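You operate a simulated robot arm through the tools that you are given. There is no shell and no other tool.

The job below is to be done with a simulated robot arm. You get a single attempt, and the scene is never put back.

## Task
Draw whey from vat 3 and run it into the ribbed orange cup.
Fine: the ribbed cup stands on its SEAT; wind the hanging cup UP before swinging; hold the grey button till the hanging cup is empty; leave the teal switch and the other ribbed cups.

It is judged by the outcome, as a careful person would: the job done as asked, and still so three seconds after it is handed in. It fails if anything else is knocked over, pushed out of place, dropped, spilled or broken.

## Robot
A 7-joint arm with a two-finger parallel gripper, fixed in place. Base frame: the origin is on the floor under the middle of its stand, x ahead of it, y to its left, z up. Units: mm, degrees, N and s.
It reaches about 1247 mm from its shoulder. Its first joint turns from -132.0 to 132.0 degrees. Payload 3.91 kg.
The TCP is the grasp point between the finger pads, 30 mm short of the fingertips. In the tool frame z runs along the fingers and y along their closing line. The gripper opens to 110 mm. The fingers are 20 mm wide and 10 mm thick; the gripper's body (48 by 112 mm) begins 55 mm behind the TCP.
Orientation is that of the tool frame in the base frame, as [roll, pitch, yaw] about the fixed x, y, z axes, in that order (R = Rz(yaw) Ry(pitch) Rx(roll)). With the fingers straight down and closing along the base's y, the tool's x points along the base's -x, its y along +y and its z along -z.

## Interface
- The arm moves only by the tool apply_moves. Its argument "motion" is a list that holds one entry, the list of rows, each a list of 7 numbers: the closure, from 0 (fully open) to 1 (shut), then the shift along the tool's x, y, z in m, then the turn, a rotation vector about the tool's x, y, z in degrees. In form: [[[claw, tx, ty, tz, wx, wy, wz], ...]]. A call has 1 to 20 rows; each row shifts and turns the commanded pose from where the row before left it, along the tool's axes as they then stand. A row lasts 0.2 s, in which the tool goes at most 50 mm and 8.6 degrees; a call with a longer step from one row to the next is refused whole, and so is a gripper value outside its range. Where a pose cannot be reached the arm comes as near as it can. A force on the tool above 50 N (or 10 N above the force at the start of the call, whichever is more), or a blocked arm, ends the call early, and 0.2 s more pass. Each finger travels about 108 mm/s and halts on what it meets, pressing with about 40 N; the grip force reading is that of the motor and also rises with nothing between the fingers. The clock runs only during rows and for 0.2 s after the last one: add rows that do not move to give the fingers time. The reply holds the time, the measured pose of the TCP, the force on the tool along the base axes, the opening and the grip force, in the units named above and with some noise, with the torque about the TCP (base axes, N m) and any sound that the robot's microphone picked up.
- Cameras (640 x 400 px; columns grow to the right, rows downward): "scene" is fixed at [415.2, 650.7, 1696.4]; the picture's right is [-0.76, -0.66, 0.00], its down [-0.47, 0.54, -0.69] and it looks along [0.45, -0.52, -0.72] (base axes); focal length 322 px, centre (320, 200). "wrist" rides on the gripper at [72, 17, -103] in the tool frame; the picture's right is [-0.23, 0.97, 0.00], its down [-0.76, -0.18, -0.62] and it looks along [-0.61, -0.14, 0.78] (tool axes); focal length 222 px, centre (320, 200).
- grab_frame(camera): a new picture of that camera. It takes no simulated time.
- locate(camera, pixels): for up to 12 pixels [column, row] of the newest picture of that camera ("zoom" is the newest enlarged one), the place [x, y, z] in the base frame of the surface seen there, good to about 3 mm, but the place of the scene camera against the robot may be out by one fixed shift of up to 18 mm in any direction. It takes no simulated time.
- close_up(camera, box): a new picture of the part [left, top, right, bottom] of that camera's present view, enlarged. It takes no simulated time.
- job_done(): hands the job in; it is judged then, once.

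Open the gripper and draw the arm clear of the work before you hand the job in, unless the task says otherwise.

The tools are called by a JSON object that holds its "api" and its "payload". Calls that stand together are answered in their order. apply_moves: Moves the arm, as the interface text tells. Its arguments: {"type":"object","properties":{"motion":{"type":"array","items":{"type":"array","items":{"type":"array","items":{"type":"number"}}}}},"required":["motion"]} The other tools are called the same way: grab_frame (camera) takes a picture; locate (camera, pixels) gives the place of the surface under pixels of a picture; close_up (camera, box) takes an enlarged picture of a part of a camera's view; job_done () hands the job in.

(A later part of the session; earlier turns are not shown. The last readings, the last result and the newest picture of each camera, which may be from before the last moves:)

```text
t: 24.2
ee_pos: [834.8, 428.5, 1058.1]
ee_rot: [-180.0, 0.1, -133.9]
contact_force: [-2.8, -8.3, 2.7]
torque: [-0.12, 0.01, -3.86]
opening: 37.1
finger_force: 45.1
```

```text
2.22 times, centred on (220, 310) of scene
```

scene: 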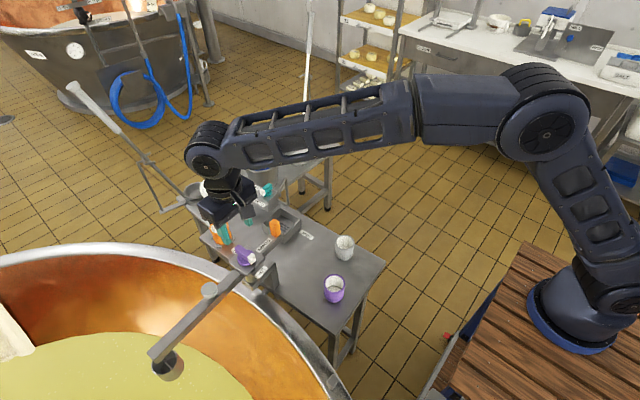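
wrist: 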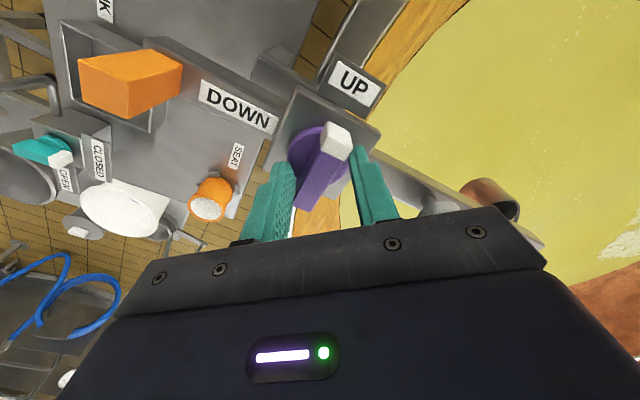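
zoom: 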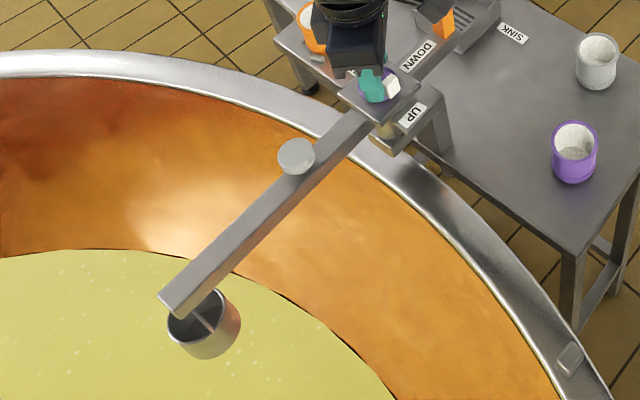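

The fingers were pried open to 37 mm (45 N) and the lever at wrist (320, 170) still seems to point at UP. I look closer to see whether it moved at all.

{"api": "close_up", "payload": {"camera": "wrist", "box": [256, 60, 400, 220]}}

{"api": "close_up", "payload": {"camera": "scene", "box": [220, 220, 300, 290]}}

```text
2.50 times, centred on (328, 140) of wrist
```

zoom: 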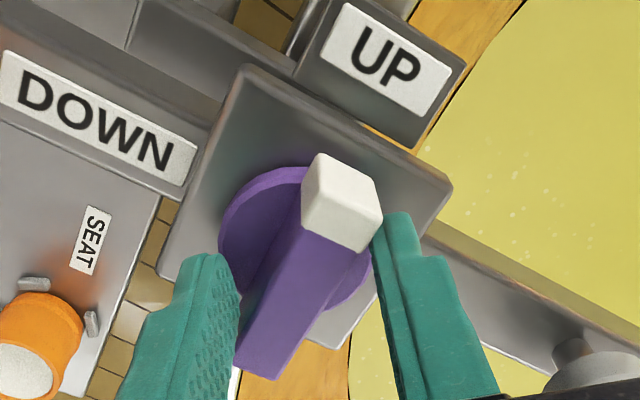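

```text
5.71 times, centred on (260, 255) of scene
```

zoom: 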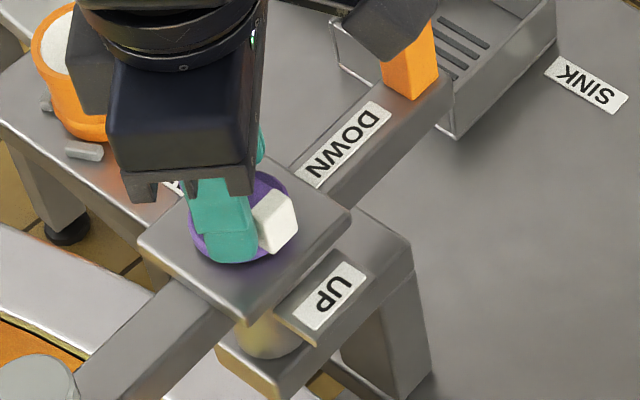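

The lever still points at UP while about 3.9 N·m is on it. I hold still for one second to see whether it creeps under that load.

{"api": "apply_moves", "payload": {"motion": [[[0.845, 0, 0, 0, 0, 0, 0], [0.845, 0, 0, 0, 0, 0, 0], [0.845, 0, 0, 0, 0, 0, 0], [0.845, 0, 0, 0, 0, 0, 0], [0.845, 0, 0, 0, 0, 0, 0]]]}}

{"api": "close_up", "payload": {"camera": "wrist", "box": [256, 60, 400, 220]}}

```text
t: 25.4
ee_pos: [836.0, 428.0, 1058.3]
ee_rot: [-180.0, -0.1, -134.0]
contact_force: [-2.4, -12.0, -2.3]
torque: [-0.26, -0.23, -3.01]
opening: 37.4
finger_force: 44.9
```

```text
2.50 times, centred on (328, 140) of wrist
```

zoom: 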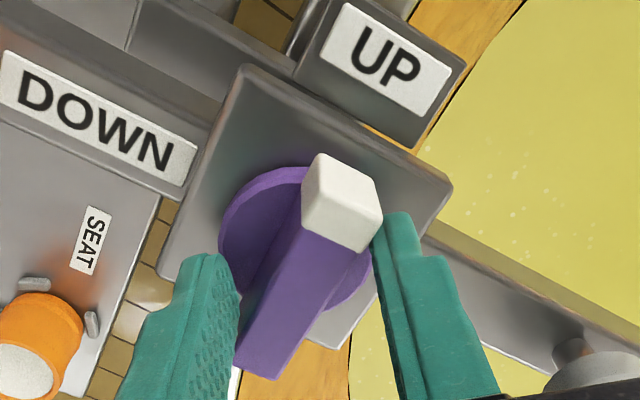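

No creep, so the lever is stopped or locked that way. I open the fingers, turn back into line with the lever and look again.

{"api": "apply_moves", "payload": {"motion": [[[0.55, 0, 0, 0, 0, 0, 0], [0.55, 0, 0, 0, 0, 0, 0], [0.55, 0, 0, 0, 0, 0, 7], [0.55, 0, 0, 0, 0, 0, 7], [0.55, 0, 0, 0, 0, 0, 7], [0.55, 0, 0, 0, 0, 0, 7], [0.55, 0, 0, 0, 0, 0, 7], [0.55, 0, 0, 0, 0, 0, 7]]]}}

{"api": "grab_frame", "payload": {"camera": "wrist"}}

{"api": "close_up", "payload": {"camera": "wrist", "box": [256, 80, 384, 200]}}

```text
t: 27.2
ee_pos: [835.0, 428.3, 1057.8]
ee_rot: [-180.0, 0.0, -176.0]
contact_force: [-0.3, 0.1, 0.0]
torque: [-0.02, 0.02, 0.0]
opening: 49.5
finger_force: 0.1
```

```text
taken
```

wrist: 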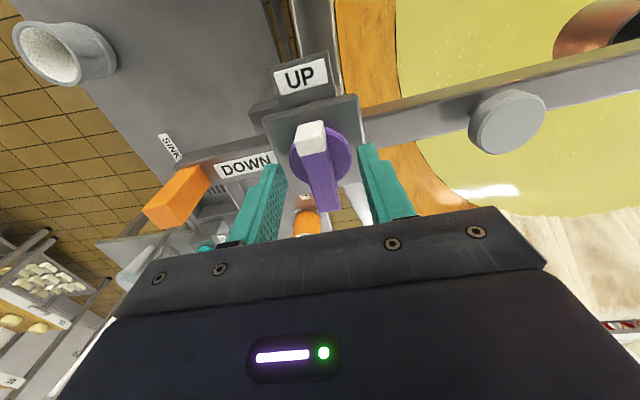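

```text
3.33 times, centred on (320, 140) of wrist
```

zoom: 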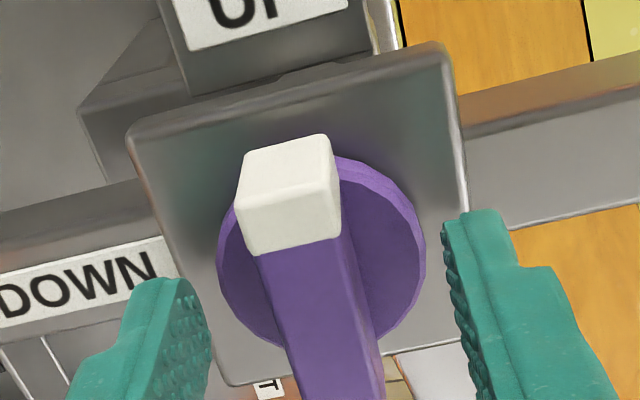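

The lever still stands at UP, and I'm aligned with it again. As a small check I close to 17 mm and turn the tool 15° the other way to learn whether the lever is free at all.

{"api": "apply_moves", "payload": {"motion": [[[0.845, 0, -0.0007, 0, 0, 0, 0], [0.845, 0, 0, 0, 0, 0, 0], [0.845, 0, 0, 0, 0, 0, 0], [0.845, 0, 0, 0, 0, 0, 5], [0.845, 0, 0, 0, 0, 0, 5], [0.845, 0, 0, 0, 0, 0, 5], [0.845, 0, 0, 0, 0, 0, 0]]]}}

{"api": "close_up", "payload": {"camera": "wrist", "box": [256, 60, 400, 220]}}

```text
t: 28.8
ee_pos: [836.4, 428.6, 1057.4]
ee_rot: [-180.0, 0.0, 169.1]
contact_force: [-2.2, 4.6, -0.1]
torque: [0.11, 0.05, 0.05]
opening: 19.1
finger_force: 2.1
```

```text
2.50 times, centred on (328, 140) of wrist
```

zoom: 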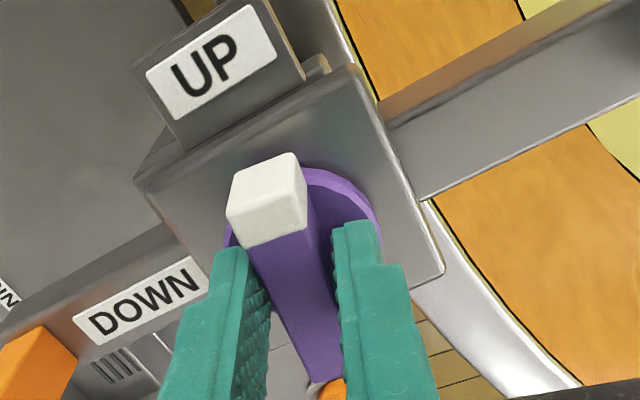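

The lever did follow clockwise about 10° with hardly any torque, so it's free that way, perhaps winding round to DOWN by the long path. I check in the scene whether the cup has sunk.

{"api": "close_up", "payload": {"camera": "scene", "box": [100, 310, 244, 400]}}

{"api": "grab_frame", "payload": {"camera": "scene"}}

{"api": "locate", "payload": {"camera": "scene", "pixels": [[178, 370], [172, 377], [160, 372], [152, 356]]}}

```text
4.44 times, centred on (172, 355) of scene
```

zoom: 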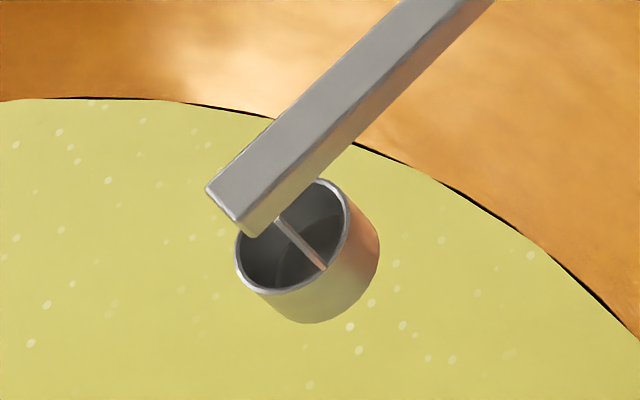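

```text
taken
```

scene: 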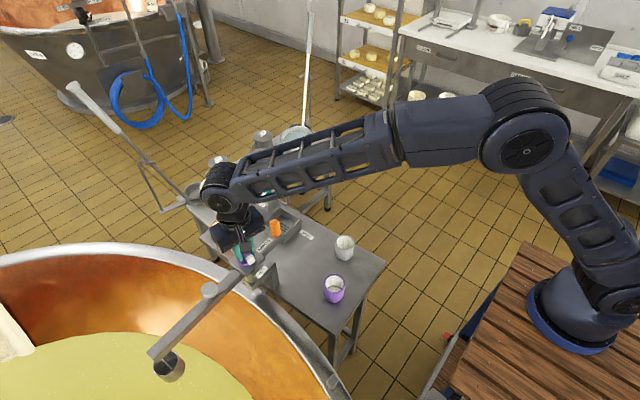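

```text
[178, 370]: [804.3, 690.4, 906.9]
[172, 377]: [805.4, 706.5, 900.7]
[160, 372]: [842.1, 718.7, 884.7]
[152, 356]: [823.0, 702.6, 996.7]
```

The cup has sunk by roughly 15-20 mm (rim left edge from row 362 to 366), so the lever is a winding handle that runs clockwise from UP round to DOWN. I keep turning clockwise by 63° more.

{"api": "apply_moves", "payload": {"motion": [[[0.845, 0, 0, 0, 0, 0, 7], [0.845, 0, 0, 0, 0, 0, 7], [0.845, 0, 0, 0, 0, 0, 7], [0.845, 0, 0, 0, 0, 0, 7], [0.845, 0, 0, 0, 0, 0, 7], [0.845, 0, 0, 0, 0, 0, 7], [0.845, 0, 0, 0, 0, 0, 7], [0.845, 0, 0, 0, 0, 0, 7], [0.845, 0, 0, 0, 0, 0, 7]]]}}

{"api": "grab_frame", "payload": {"camera": "wrist"}}

{"api": "grab_frame", "payload": {"camera": "scene"}}

{"api": "close_up", "payload": {"camera": "scene", "box": [100, 310, 244, 400]}}

```text
t: 30.8
ee_pos: [836.0, 427.1, 1057.2]
ee_rot: [-180.0, 0.0, 105.9]
contact_force: [7.5, 4.6, -0.1]
torque: [0.17, -0.12, 0.12]
opening: 21.1
finger_force: 3.8
```

```text
taken
```

wrist: 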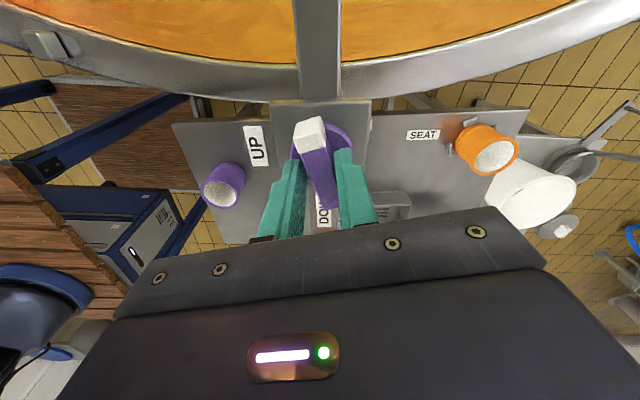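

```text
taken
```

scene: 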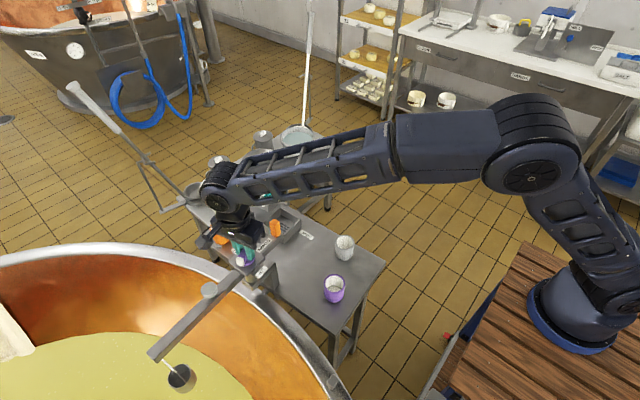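

```text
4.44 times, centred on (172, 355) of scene
```

zoom: 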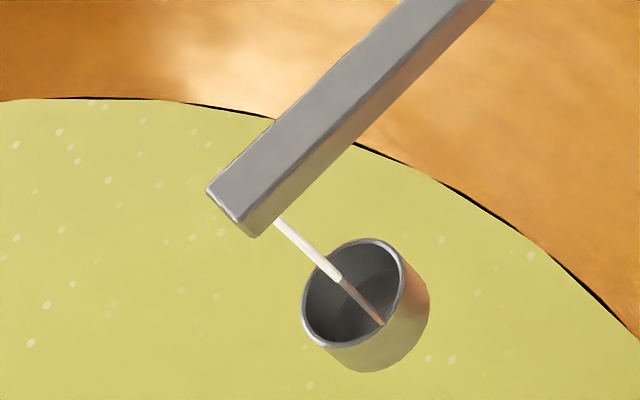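

The cup goes down nicely, with the rim at zoom (355, 292). The lever is about 68° from UP; I open wide and turn the tool back counter-clockwise around it for a fresh hold.

{"api": "apply_moves", "payload": {"motion": [[[0.25, 0, 0, 0, 0, 0, 0], [0.25, 0, 0, 0, 0, 0, 0], [0.25, 0, 0, 0, 0, 0, -8.5], [0.25, 0, 0, 0, 0, 0, -8.5], [0.25, 0, 0, 0, 0, 0, -8.5], [0.25, 0, 0, 0, 0, 0, -8.5], [0.25, 0, 0, 0, 0, 0, -8.5], [0.25, 0, 0, 0, 0, 0, -8.5], [0.25, 0, 0, 0, 0, 0, -8.5], [0.25, 0, 0, 0, 0, 0, -8.5], [0.25, 0, 0, 0, 0, 0, -8.5], [0.25, 0, 0, 0, 0, 0, -8.5], [0.25, 0, 0, 0, 0, 0, -8.5], [0.25, 0, 0, 0, 0, 0, -8.5], [0.25, 0, 0, 0, 0, 0, -8.5], [0.25, 0, 0, 0, 0, 0, -8.5], [0.25, 0, 0, 0, 0, 0, -8.5], [0.25, 0, 0, 0, 0, 0, -8.5], [0.25, 0, 0, 0, 0, 0, -8.5], [0.25, 0, 0, 0, 0, 0, -8.5]]]}}

{"api": "grab_frame", "payload": {"camera": "wrist"}}

{"api": "close_up", "payload": {"camera": "scene", "box": [100, 310, 244, 400]}}

```text
t: 35.0
ee_pos: [836.6, 428.3, 1060.0]
ee_rot: [-180.0, 0.0, -101.0]
contact_force: [0.2, -0.3, -0.6]
torque: [-0.02, -0.01, 0.03]
opening: 82.5
finger_force: 0.1
```

```text
taken
```

wrist: 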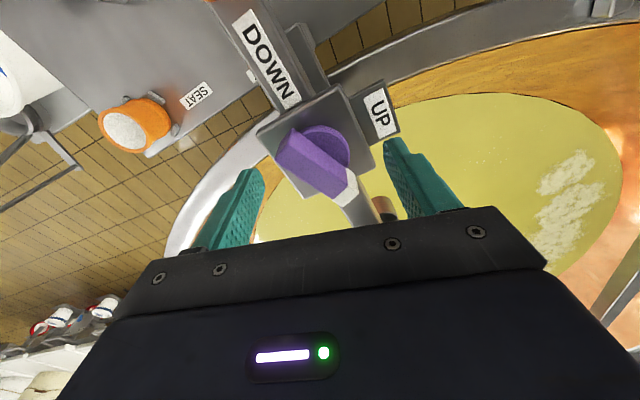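

```text
4.44 times, centred on (172, 355) of scene
```

zoom: 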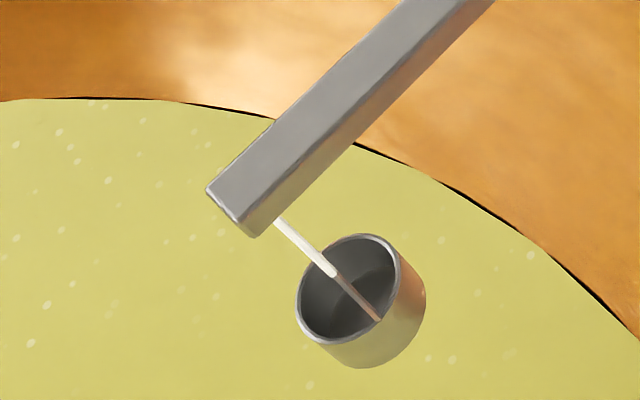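

The lever held where I left it, with its white end at wrist (345, 188). I enlarge it to align the next hold.

{"api": "close_up", "payload": {"camera": "wrist", "box": [256, 110, 384, 220]}}

{"api": "locate", "payload": {"camera": "zoom", "pixels": [[270, 155], [320, 190], [370, 225], [415, 270]]}}

```text
3.64 times, centred on (320, 165) of wrist
```

zoom: 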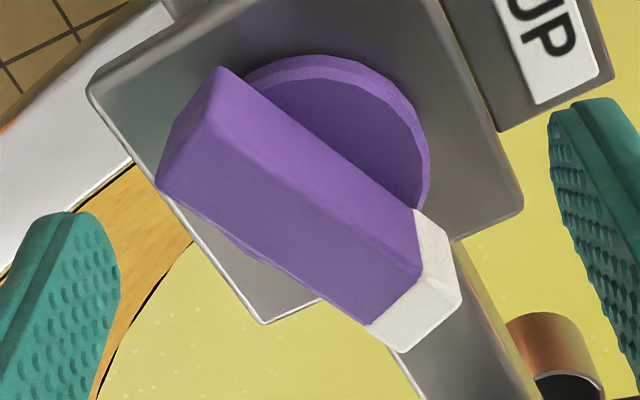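

```text
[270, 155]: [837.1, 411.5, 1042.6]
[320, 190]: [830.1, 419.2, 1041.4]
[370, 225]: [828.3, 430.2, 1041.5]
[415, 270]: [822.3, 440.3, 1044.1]
```

The lever centre is about (837.5, 430) and its axis at 117° in the base frame. I shift by 2 mm, turn 37.7° further, and close around the bar.

{"api": "apply_moves", "payload": {"motion": [[[0.25, -0.0019, -0.0006, 0, 0, 0, -7.54], [0.25, 0, 0, 0, 0, 0, -7.54], [0.25, 0, 0, 0, 0, 0, -7.54], [0.25, 0, 0, 0, 0, 0, -7.54], [0.25, 0, 0, 0, 0, 0, -7.54], [0.6, 0, 0, 0, 0, 0, 0], [0.6, 0, 0, 0, 0, 0, 0], [0.845, 0, 0, 0, 0, 0, 0], [0.845, 0, 0, 0, 0, 0, 0], [0.845, 0, 0, 0, 0, 0, 0]]]}}

{"api": "grab_frame", "payload": {"camera": "wrist"}}

{"api": "close_up", "payload": {"camera": "wrist", "box": [256, 110, 384, 220]}}

```text
t: 37.2
ee_pos: [836.4, 430.2, 1057.1]
ee_rot: [180.0, 0.0, -63.3]
contact_force: [-0.6, -0.6, 0.0]
torque: [-0.02, -0.01, 0.0]
opening: 17.4
finger_force: 0.5
```

```text
taken
```

wrist: 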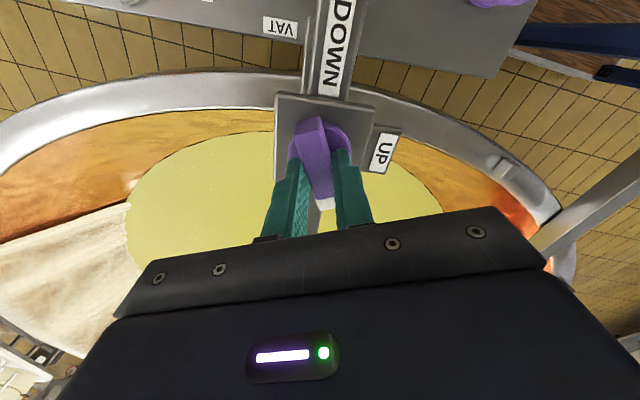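

```text
3.64 times, centred on (320, 165) of wrist
```

zoom: 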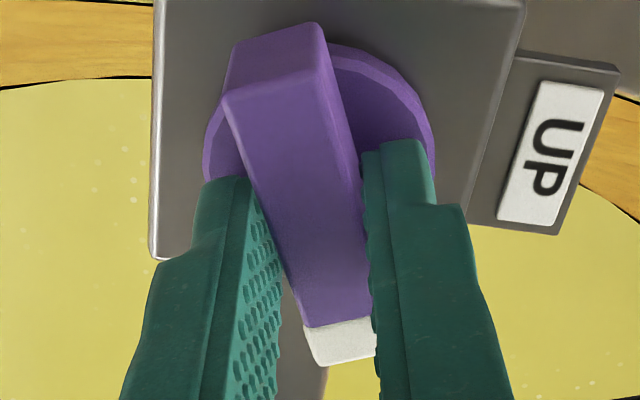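

The fingers hold the lever in line, with yaw at −63.3. I wind clockwise by 114°.

{"api": "apply_moves", "payload": {"motion": [[[0.845, 0, 0, 0, 0, 0, 6], [0.845, 0, 0, 0, 0, 0, 6], [0.845, 0, 0, 0, 0, 0, 6], [0.845, 0, 0, 0, 0, 0, 6], [0.845, 0, 0, 0, 0, 0, 6], [0.845, 0, 0, 0, 0, 0, 6], [0.845, 0, 0, 0, 0, 0, 6], [0.845, 0, 0, 0, 0, 0, 6], [0.845, 0, 0, 0, 0, 0, 6], [0.845, 0, 0, 0, 0, 0, 6], [0.845, 0, 0, 0, 0, 0, 6], [0.845, 0, 0, 0, 0, 0, 6], [0.845, 0, 0, 0, 0, 0, 6], [0.845, 0, 0, 0, 0, 0, 6], [0.845, 0, 0, 0, 0, 0, 6], [0.845, 0, 0, 0, 0, 0, 6], [0.845, 0, 0, 0, 0, 0, 6], [0.845, 0, 0, 0, 0, 0, 6], [0.845, 0, 0, 0, 0, 0, 6]]]}}

{"api": "grab_frame", "payload": {"camera": "wrist"}}

{"api": "grab_frame", "payload": {"camera": "scene"}}

{"api": "close_up", "payload": {"camera": "scene", "box": [100, 310, 244, 400]}}

```text
t: 41.2
ee_pos: [835.5, 429.1, 1057.2]
ee_rot: [180.0, -0.2, -177.4]
contact_force: [1.4, -8.2, -1.2]
torque: [-0.21, -0.07, 0.11]
opening: 21.1
finger_force: 4.4
```

```text
taken
```

wrist: 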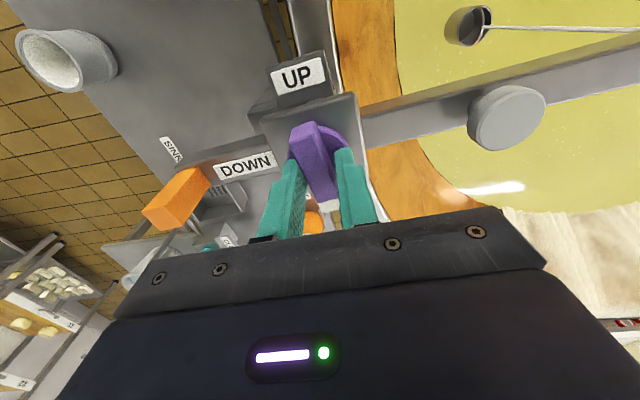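

```text
taken
```

scene: 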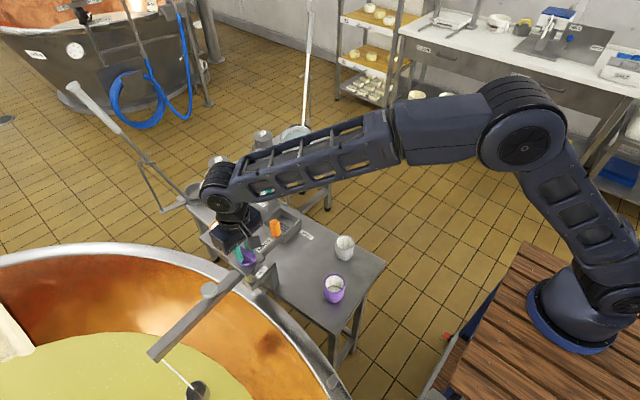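

```text
4.44 times, centred on (172, 355) of scene
```

zoom: 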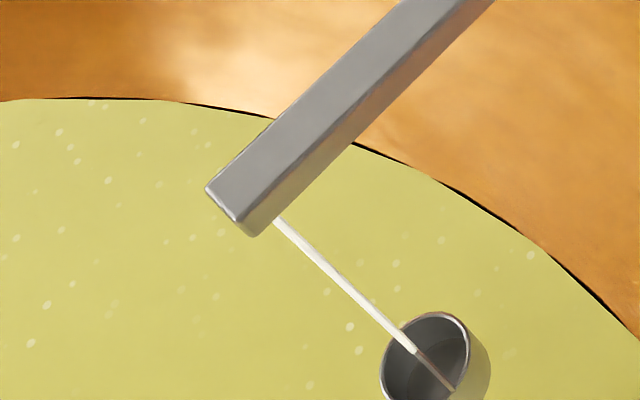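

The cup sinks further, rim at zoom (430, 350), not yet at the whey. I wind on another 84°.

{"api": "apply_moves", "payload": {"motion": [[[0.845, 0.0008, 0, 0, 0, 0, 6], [0.845, 0, 0, 0, 0, 0, 6], [0.845, 0, 0, 0, 0, 0, 6], [0.845, 0, 0, 0, 0, 0, 6], [0.845, 0, 0, 0, 0, 0, 6], [0.845, 0, 0, 0, 0, 0, 6], [0.845, 0, 0, 0, 0, 0, 6], [0.845, 0, 0, 0, 0, 0, 6], [0.845, 0, 0, 0, 0, 0, 6], [0.845, 0, 0, 0, 0, 0, 6], [0.845, 0, 0, 0, 0, 0, 6], [0.845, 0, 0, 0, 0, 0, 6], [0.845, 0, 0, 0, 0, 0, 6], [0.845, 0, 0, 0, 0, 0, 6]]]}}

{"api": "grab_frame", "payload": {"camera": "wrist"}}

{"api": "close_up", "payload": {"camera": "scene", "box": [100, 310, 244, 400]}}

```text
t: 44.2
ee_pos: [836.0, 429.2, 1058.4]
ee_rot: [180.0, -0.1, 98.6]
contact_force: [7.9, 5.7, -0.4]
torque: [0.14, -0.15, 0.14]
opening: 21.6
finger_force: 4.1
```

```text
taken
```

wrist: 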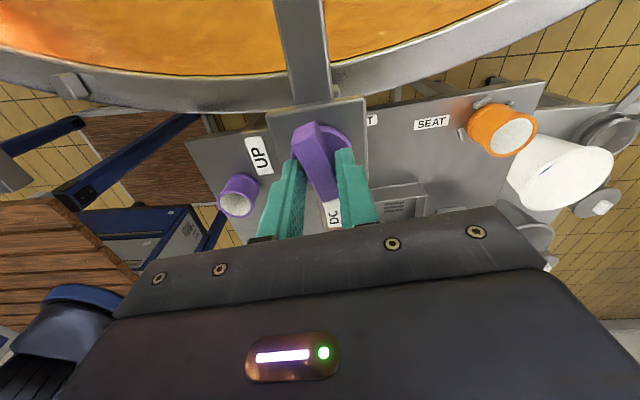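

```text
4.44 times, centred on (172, 355) of scene
```

zoom: 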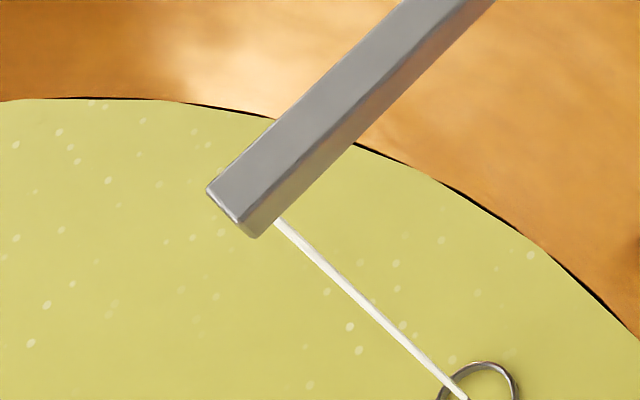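

The cup's rim at zoom (480, 378) seems at the whey surface. I turn about 12° more gently toward the end stop.

{"api": "apply_moves", "payload": {"motion": [[[0.845, 0, 0, 0, 0, 0, 4], [0.845, 0, 0, 0, 0, 0, 4], [0.845, 0, 0, 0, 0, 0, 4], [0.845, 0, 0, 0, 0, 0, 0], [0.845, 0, 0, 0, 0, 0, 0]]]}}

{"api": "close_up", "payload": {"camera": "wrist", "box": [256, 80, 400, 230]}}

{"api": "close_up", "payload": {"camera": "scene", "box": [170, 360, 234, 400]}}

```text
t: 45.4
ee_pos: [836.1, 428.3, 1057.4]
ee_rot: [-180.0, -0.1, 86.7]
contact_force: [7.9, -2.8, 0.5]
torque: [-0.05, -0.27, 0.05]
opening: 21.5
finger_force: 4.3
```

```text
2.67 times, centred on (328, 155) of wrist
```

zoom: 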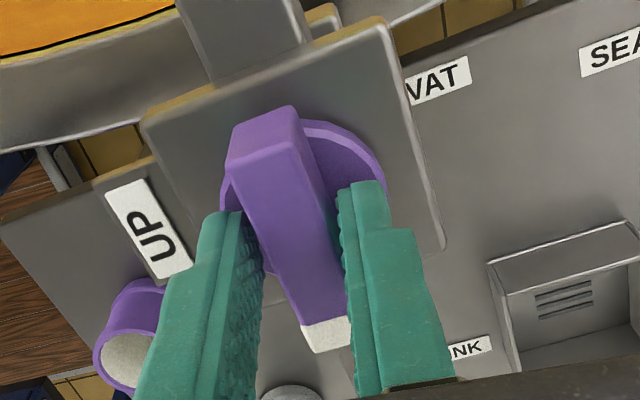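

```text
10.00 times, centred on (202, 380) of scene
```

zoom: 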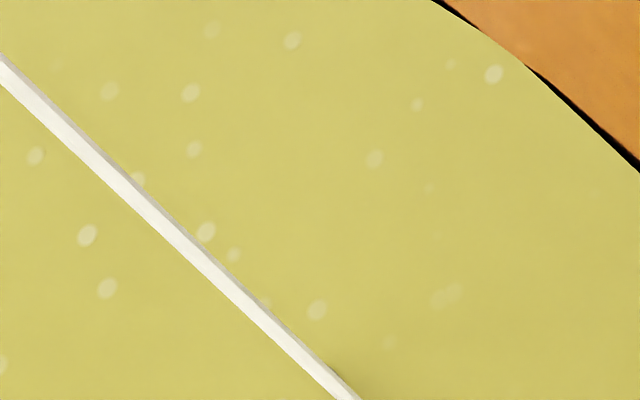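

Only the cord is seen entering the whey, so the cup is submerged. I wait a little to let it fill, then start winding back counter-clockwise.

{"api": "apply_moves", "payload": {"motion": [[[0.845, 0, 0, 0, 0, 0, 3], [0.845, 0, 0, 0, 0, 0, 0], [0.845, 0, 0, 0, 0, 0, 0], [0.845, 0, 0, 0, 0, 0, 0], [0.845, 0, 0, 0, 0, 0, 0], [0.845, 0, 0, 0, 0, 0, 0], [0.845, 0, 0, 0, 0, 0, 0]]]}}

{"api": "apply_moves", "payload": {"motion": [[[0.845, 0, 0, 0, 0, 0, -6], [0.845, 0, 0, 0, 0, 0, -6], [0.845, 0, 0, 0, 0, 0, -6], [0.845, 0, 0, 0, 0, 0, -5], [0.845, 0, 0, 0, 0, 0, -5], [0.845, 0, 0, 0, 0, 0, -5], [0.845, 0, 0, 0, 0, 0, -5], [0.845, 0, 0, 0, 0, 0, -5], [0.845, 0, 0, 0, 0, 0, -5], [0.845, 0, 0, 0, 0, 0, -5], [0.845, 0, 0, 0, 0, 0, -5]]]}}

{"api": "grab_frame", "payload": {"camera": "wrist"}}

{"api": "grab_frame", "payload": {"camera": "scene"}}

{"api": "close_up", "payload": {"camera": "scene", "box": [130, 340, 226, 400]}}

```text
t: 47.0
ee_pos: [836.5, 429.6, 1058.0]
ee_rot: [180.0, 0.0, 83.7]
contact_force: [12.2, 1.8, -1.1]
torque: [0.16, -0.21, 0.16]
opening: 23.2
finger_force: 6.5
```

```text
t: 49.4
ee_pos: [835.3, 429.5, 1057.9]
ee_rot: [179.9, -0.1, 141.9]
contact_force: [3.3, 3.5, 1.9]
torque: [0.1, -0.1, -0.06]
opening: 19.6
finger_force: 2.6
```

```text
taken
```

wrist: 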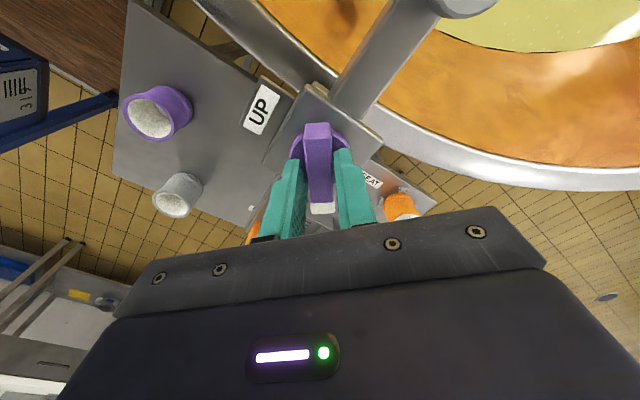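

```text
taken
```

scene: 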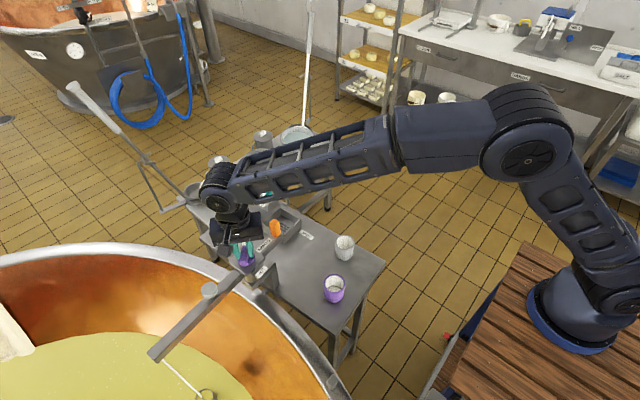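

```text
6.67 times, centred on (178, 370) of scene
```

zoom: 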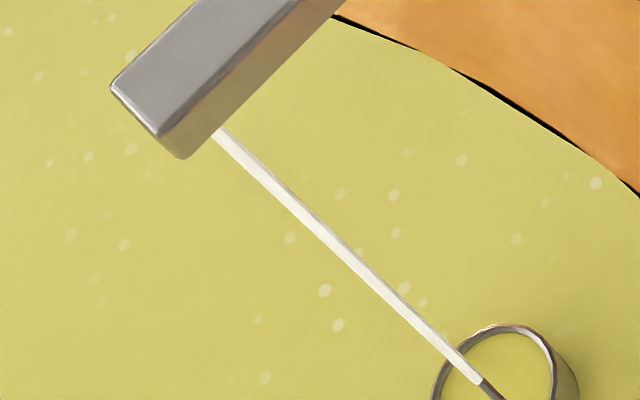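

The cup comes up full of whey, rim at zoom (510, 360). I keep winding up steadily.

{"api": "apply_moves", "payload": {"motion": [[[0.845, 0, 0, 0, 0, 0, -5], [0.845, 0, 0, 0, 0, 0, -5], [0.845, 0, 0, 0, 0, 0, -5], [0.845, 0, 0, 0, 0, 0, -5], [0.845, 0, 0, 0, 0, 0, -5], [0.845, 0, 0, 0, 0, 0, -5], [0.845, 0, 0, 0, 0, 0, -5], [0.845, 0, 0, 0, 0, 0, -5], [0.845, 0, 0, 0, 0, 0, -5], [0.845, 0, 0, 0, 0, 0, -5], [0.845, 0, 0, 0, 0, 0, -5], [0.845, 0, 0, 0, 0, 0, -5], [0.845, 0, 0, 0, 0, 0, -5], [0.845, 0, 0, 0, 0, 0, -5], [0.845, 0, 0, 0, 0, 0, -5], [0.845, 0, 0, 0, 0, 0, -5]]]}}

{"api": "grab_frame", "payload": {"camera": "wrist"}}

{"api": "grab_frame", "payload": {"camera": "scene"}}

{"api": "close_up", "payload": {"camera": "scene", "box": [130, 340, 226, 400]}}

```text
t: 52.8
ee_pos: [835.2, 428.9, 1058.2]
ee_rot: [-179.9, -0.1, -138.2]
contact_force: [5.8, -7.3, 1.9]
torque: [-0.16, -0.16, -0.09]
opening: 21.6
finger_force: 4.3
```

```text
taken
```

wrist: 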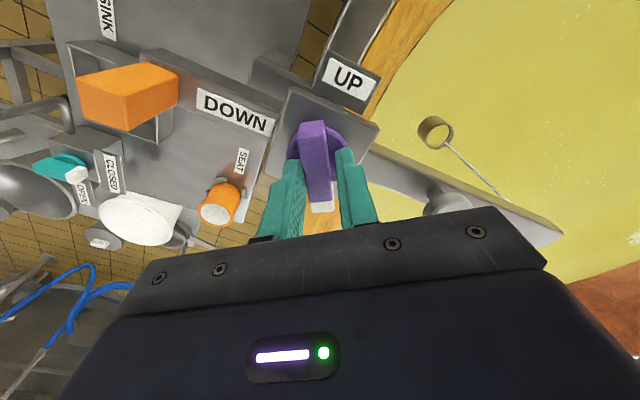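

```text
taken
```

scene: 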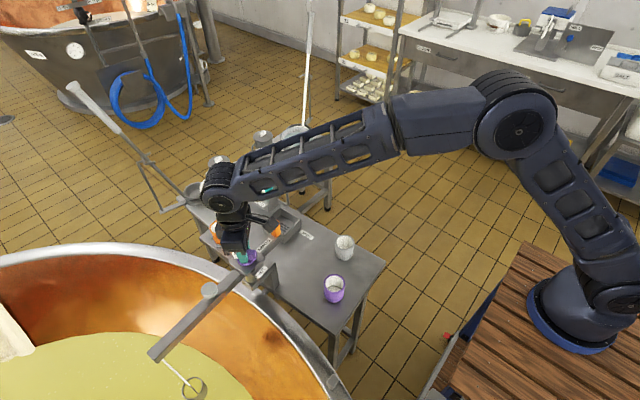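

```text
6.67 times, centred on (178, 370) of scene
```

zoom: 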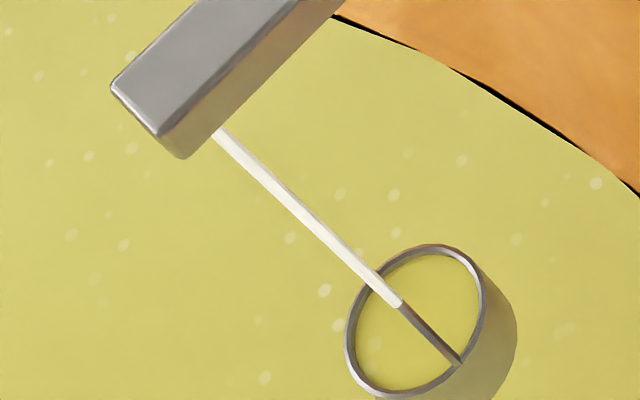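

Winding goes well, the full cup at zoom (415, 320). I continue 75° to yaw about 297 before changing hold.

{"api": "apply_moves", "payload": {"motion": [[[0.845, 0, 0, 0, 0, 0, -5], [0.845, 0, 0, 0, 0, 0, -5], [0.845, 0, 0, 0, 0, 0, -5], [0.845, 0, 0, 0, 0, 0, -5], [0.845, 0, 0, 0, 0, 0, -5], [0.845, 0, 0, 0, 0, 0, -5], [0.845, 0, 0, 0, 0, 0, -5], [0.845, 0, 0, 0, 0, 0, -5], [0.845, 0, 0, 0, 0, 0, -5], [0.845, 0, 0, 0, 0, 0, -5], [0.845, 0, 0, 0, 0, 0, -5], [0.845, 0, 0, 0, 0, 0, -5], [0.845, 0, 0, 0, 0, 0, -5], [0.845, 0, 0, 0, 0, 0, -5], [0.845, 0, 0, 0, 0, 0, -5]]]}}

{"api": "grab_frame", "payload": {"camera": "wrist"}}

{"api": "close_up", "payload": {"camera": "scene", "box": [130, 340, 226, 400]}}

```text
t: 56.0
ee_pos: [835.8, 428.6, 1058.0]
ee_rot: [179.9, 0.0, -63.2]
contact_force: [0.0, -0.4, 0.5]
torque: [0.03, 0.0, 0.02]
opening: 17.2
finger_force: 0.1
```

```text
taken
```

wrist: 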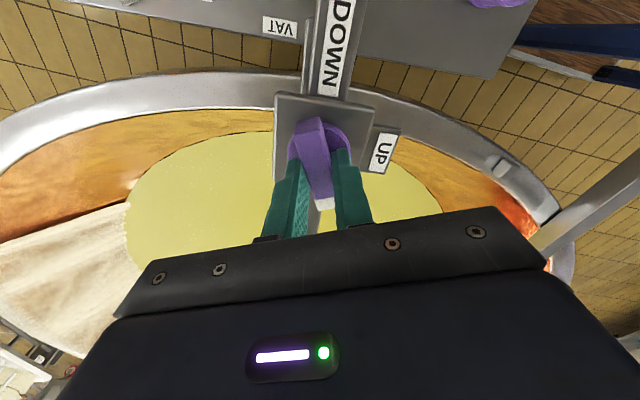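

```text
6.67 times, centred on (178, 370) of scene
```

zoom: 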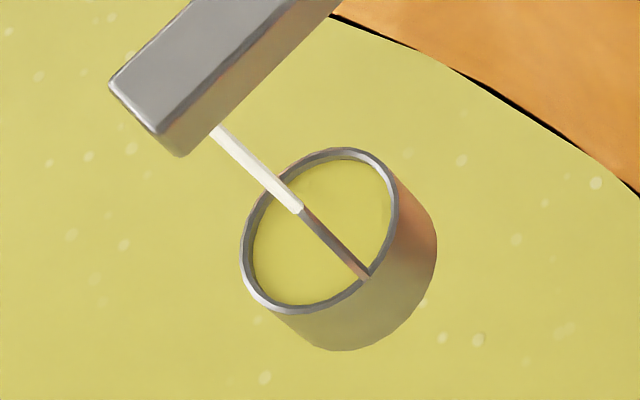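

The full cup is close under the boom, and the lever is about 67° short of UP. I open and turn the tool back 180° for the last hold, checking that the cup holds its height.

{"api": "apply_moves", "payload": {"motion": [[[0.25, 0, 0, 0, 0, 0, 0], [0.25, 0, 0, 0, 0, 0, 0], [0.25, 0, 0, 0, 0, 0, 8.5], [0.25, 0, 0, 0, 0, 0, 8.5]]]}}

{"api": "close_up", "payload": {"camera": "scene", "box": [130, 340, 226, 400]}}

{"api": "grab_frame", "payload": {"camera": "wrist"}}

```text
t: 57.0
ee_pos: [836.0, 427.8, 1057.7]
ee_rot: [-180.0, 0.0, -80.4]
contact_force: [0.4, 1.0, 0.8]
torque: [0.0, 0.02, 0.0]
opening: 82.5
finger_force: 0.1
```

```text
6.67 times, centred on (178, 370) of scene
```

zoom: 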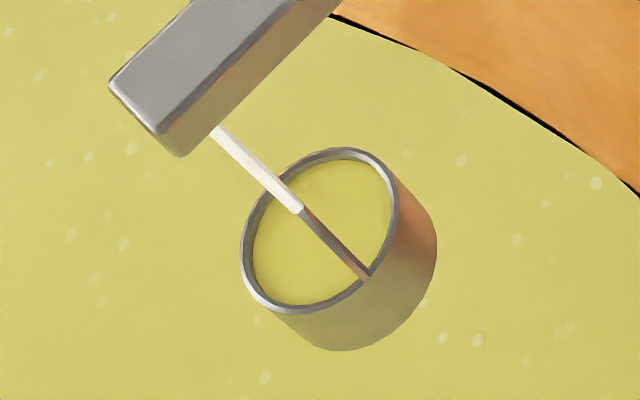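

```text
taken
```

wrist: 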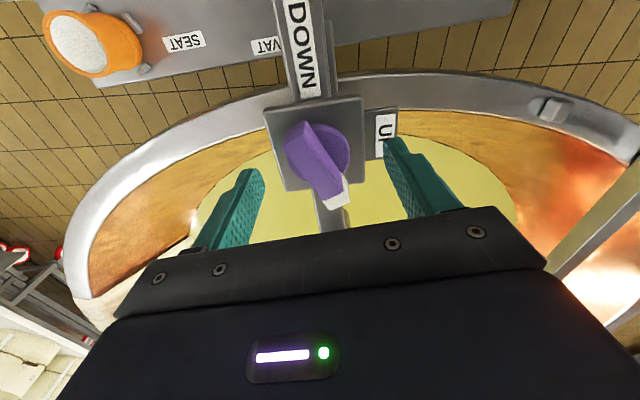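

The cup holds its height with the lever free. I turn the tool back by 161° with a small centring shift.

{"api": "apply_moves", "payload": {"motion": [[[0.25, -0.0015, -0.0015, 0, 0, 0, 8.5], [0.25, 0, 0, 0, 0, 0, 8.5], [0.25, 0, 0, 0, 0, 0, 8.5], [0.25, 0, 0, 0, 0, 0, 8.5], [0.25, 0, 0, 0, 0, 0, 8.5], [0.25, 0, 0, 0, 0, 0, 8.5], [0.25, 0, 0, 0, 0, 0, 8.5], [0.25, 0, 0, 0, 0, 0, 8.5], [0.25, 0, 0, 0, 0, 0, 8.5], [0.25, 0, 0, 0, 0, 0, 8.5], [0.25, 0, 0, 0, 0, 0, 8.5], [0.25, 0, 0, 0, 0, 0, 8.5], [0.25, 0, 0, 0, 0, 0, 8.5], [0.25, 0, 0, 0, 0, 0, 8.5], [0.25, 0, 0, 0, 0, 0, 8.5], [0.25, 0, 0, 0, 0, 0, 8.5], [0.25, 0, 0, 0, 0, 0, 8.5], [0.25, 0, 0, 0, 0, 0, 8.5], [0.25, 0, 0, 0, 0, 0, 8.5]]]}}

{"api": "grab_frame", "payload": {"camera": "wrist"}}

{"api": "close_up", "payload": {"camera": "wrist", "box": [256, 90, 384, 210]}}

```text
t: 61.0
ee_pos: [836.8, 430.7, 1057.8]
ee_rot: [180.0, 0.0, 118.1]
contact_force: [0.3, 0.0, -0.5]
torque: [0.0, -0.01, 0.0]
opening: 82.4
finger_force: 0.1
```

```text
taken
```

wrist: 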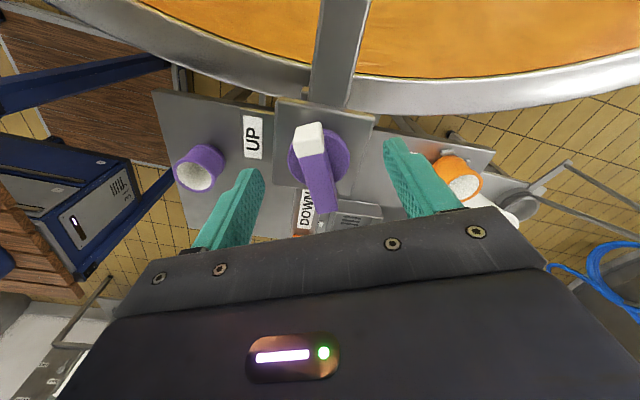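

```text
3.33 times, centred on (320, 150) of wrist
```

zoom: 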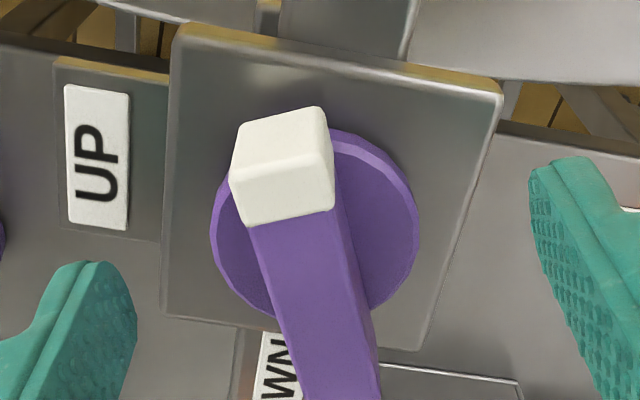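

The lever is in line with the tool again. I close around it and wind the last 65° up.

{"api": "apply_moves", "payload": {"motion": [[[0.6, 0, 0, 0, 0, 0, 0], [0.6, 0, 0, 0, 0, 0, 0], [0.845, 0, 0, 0, 0, 0, 0], [0.845, 0, 0, 0, 0, 0, 0], [0.845, 0, 0, 0, 0, 0, -5], [0.845, 0, 0, 0, 0, 0, -5], [0.845, 0, 0, 0, 0, 0, -5], [0.845, 0, 0, 0, 0, 0, -5], [0.845, 0, 0, 0, 0, 0, -5], [0.845, 0, 0, 0, 0, 0, -5], [0.845, 0, 0, 0, 0, 0, -5], [0.845, 0, 0, 0, 0, 0, -5], [0.845, 0, 0, 0, 0, 0, -5], [0.845, 0, 0, 0, 0, 0, -5], [0.845, 0, 0, 0, 0, 0, -5], [0.845, 0, 0, 0, 0, 0, -5], [0.845, 0, 0, 0, 0, 0, -5]]]}}

{"api": "grab_frame", "payload": {"camera": "wrist"}}

{"api": "close_up", "payload": {"camera": "scene", "box": [130, 340, 226, 400]}}

```text
t: 64.6
ee_pos: [837.1, 430.4, 1057.8]
ee_rot: [-180.0, 0.0, -176.7]
contact_force: [1.4, -6.7, 1.6]
torque: [-0.19, -0.09, 0.02]
opening: 20.2
finger_force: 2.9
```

```text
taken
```

wrist: 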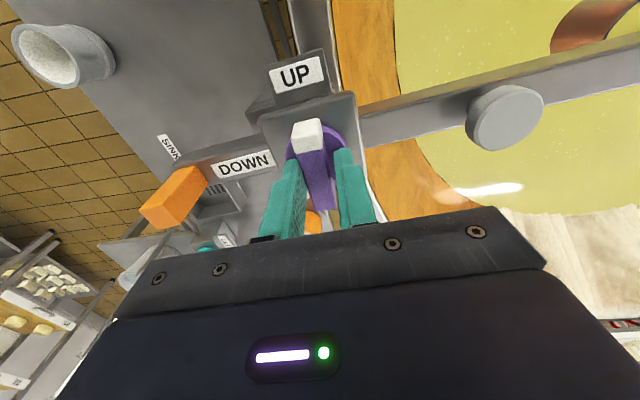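

```text
6.67 times, centred on (178, 370) of scene
```

zoom: 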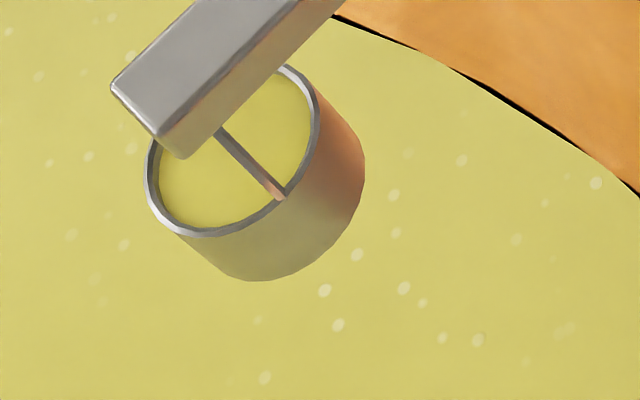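

The cup is nearly up, the lever some degrees short of its stop. I turn 12° more and read the load.

{"api": "apply_moves", "payload": {"motion": [[[0.845, 0, 0, 0, 0, 0, -4], [0.845, 0, 0, 0, 0, 0, -4], [0.845, 0, 0, 0, 0, 0, -4], [0.845, 0, 0, 0, 0, 0, 0]]]}}

{"api": "close_up", "payload": {"camera": "wrist", "box": [256, 70, 384, 190]}}

{"api": "close_up", "payload": {"camera": "scene", "box": [130, 340, 226, 400]}}

```text
t: 65.6
ee_pos: [836.9, 429.8, 1057.5]
ee_rot: [-179.9, 0.1, -164.8]
contact_force: [-3.5, -15.1, -0.9]
torque: [-0.28, 0.1, -0.2]
opening: 23.6
finger_force: 6.2
```

```text
3.33 times, centred on (320, 130) of wrist
```

zoom: 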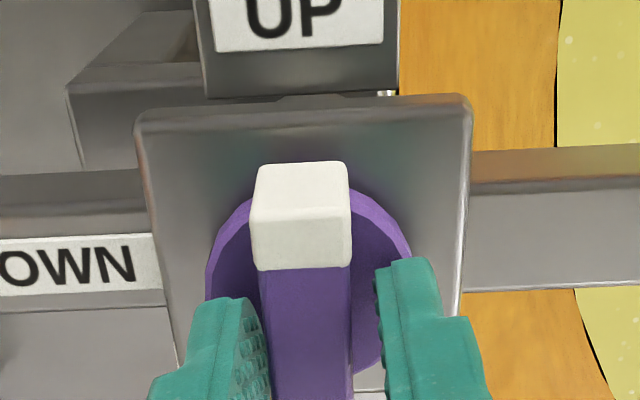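

```text
6.67 times, centred on (178, 370) of scene
```

zoom: 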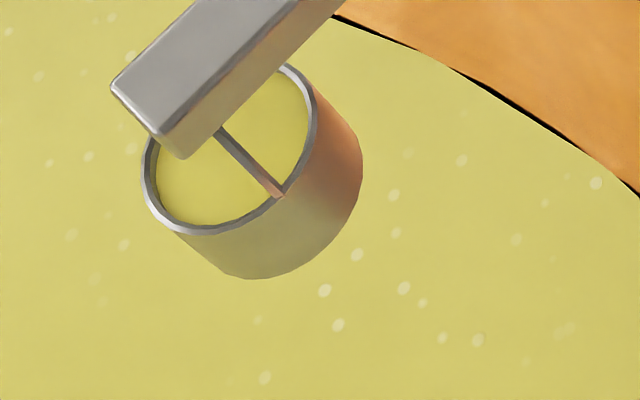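

The lever points squarely at UP and the cup is as high as at the start. I give it 6° more of firm pressure, then open and rise clear.

{"api": "apply_moves", "payload": {"motion": [[[0.845, 0, 0, 0, 0, 0, -3], [0.845, 0, 0, 0, 0, 0, -3], [0.845, 0, 0, 0, 0, 0, 0], [0.55, 0, 0, 0, 0, 0, 6], [0.55, 0, 0, 0, 0, 0, 8], [0.5, 0, 0, -0.03, 0, 0, 0], [0.5, 0, 0, -0.03, 0, 0, 0], [0.5, 0, 0, -0.03, 0, 0, 0]]]}}

{"api": "grab_frame", "payload": {"camera": "wrist"}}

{"api": "grab_frame", "payload": {"camera": "scene"}}

{"api": "close_up", "payload": {"camera": "scene", "box": [130, 340, 226, 400]}}

```text
t: 67.4
ee_pos: [837.0, 429.6, 1147.0]
ee_rot: [-180.0, -0.1, -172.8]
contact_force: [-0.2, 0.6, -0.5]
torque: [0.02, 0.01, 0.03]
opening: 55.0
finger_force: 0.1
```

```text
taken
```

wrist: 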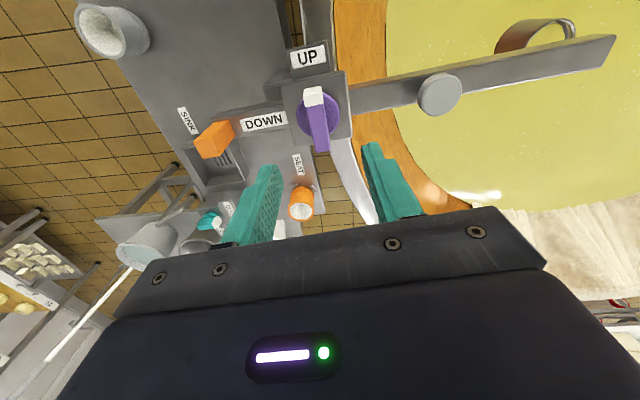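

```text
taken
```

scene: 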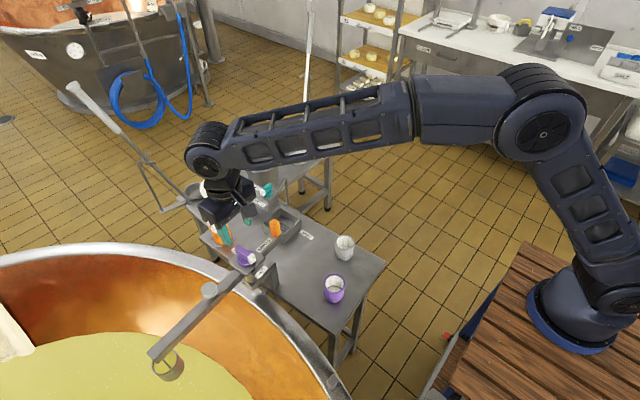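

```text
6.67 times, centred on (178, 370) of scene
```

zoom: 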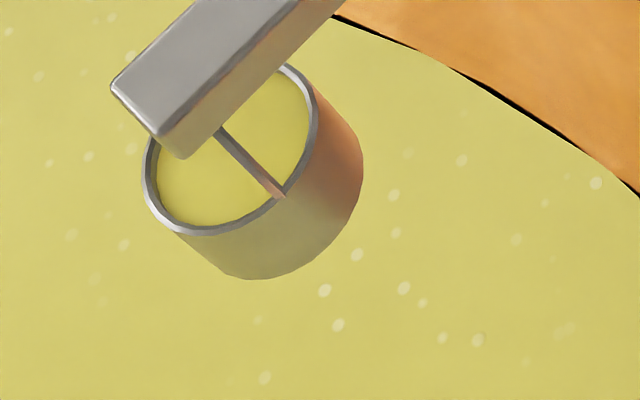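

The cup stays up and full. I locate the peg and button now to line up for the swing back.

{"api": "close_up", "payload": {"camera": "wrist", "box": [170, 100, 266, 180]}}

{"api": "locate", "payload": {"camera": "wrist", "pixels": [[441, 95], [318, 115], [308, 103], [210, 145], [203, 138], [215, 140], [595, 52]]}}

```text
5.00 times, centred on (218, 140) of wrist
```

zoom: 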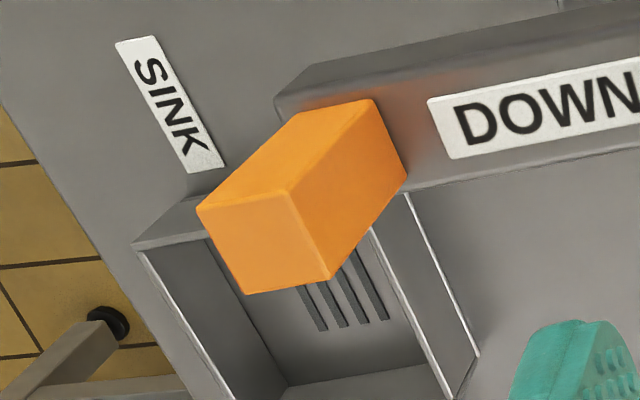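

```text
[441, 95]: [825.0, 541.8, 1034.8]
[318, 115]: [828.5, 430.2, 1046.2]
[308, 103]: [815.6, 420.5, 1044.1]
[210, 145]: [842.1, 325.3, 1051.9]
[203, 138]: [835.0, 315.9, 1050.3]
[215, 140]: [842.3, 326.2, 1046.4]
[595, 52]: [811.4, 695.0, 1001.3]
```

The peg is at (847, 320) and the pivot at about (836.5, 430). I move above the peg, turn to yaw −84.5, and enlarge the view before descending.

{"api": "apply_moves", "payload": {"motion": [[[0.5, 0.0013, -0.0367, 0, 0, 0, 0], [0.5, 0.0013, -0.0367, 0, 0, 0, 0], [0.5, 0.0014, -0.0366, 0, 0, 0, 0], [0.5, 0, 0, 0, 0, 0, -8.03], [0.5, 0, 0, 0, 0, 0, -8.03], [0.5, 0, 0, 0, 0, 0, -8.03], [0.5, 0, 0, 0, 0, 0, -8.03], [0.5, 0, 0, 0, 0, 0, -8.03], [0.5, 0, 0, 0, 0, 0, -8.03], [0.5, 0, 0, 0, 0, 0, -8.03], [0.5, 0, 0, 0, 0, 0, -8.03], [0.5, 0, 0, 0, 0, 0, -8.03], [0.5, 0, 0, 0, 0, 0, -8.03], [0.5, 0, 0, 0, 0, 0, -8.03], [0.5, 0, 0, 0, 0, 0, 0]]]}}

{"api": "grab_frame", "payload": {"camera": "wrist"}}

{"api": "close_up", "payload": {"camera": "wrist", "box": [272, 90, 368, 150]}}

```text
t: 70.6
ee_pos: [847.4, 321.6, 1147.6]
ee_rot: [-180.0, 0.0, -84.5]
contact_force: [0.4, 0.6, 0.4]
torque: [0.02, 0.02, -0.01]
opening: 55.0
finger_force: 0.0
```

```text
taken
```

wrist: 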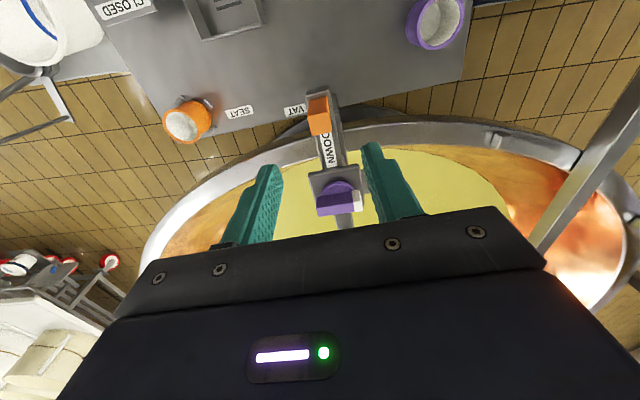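

```text
6.67 times, centred on (320, 120) of wrist
```

zoom: 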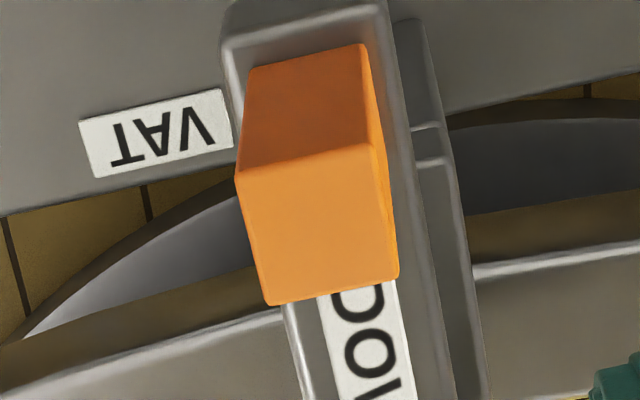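

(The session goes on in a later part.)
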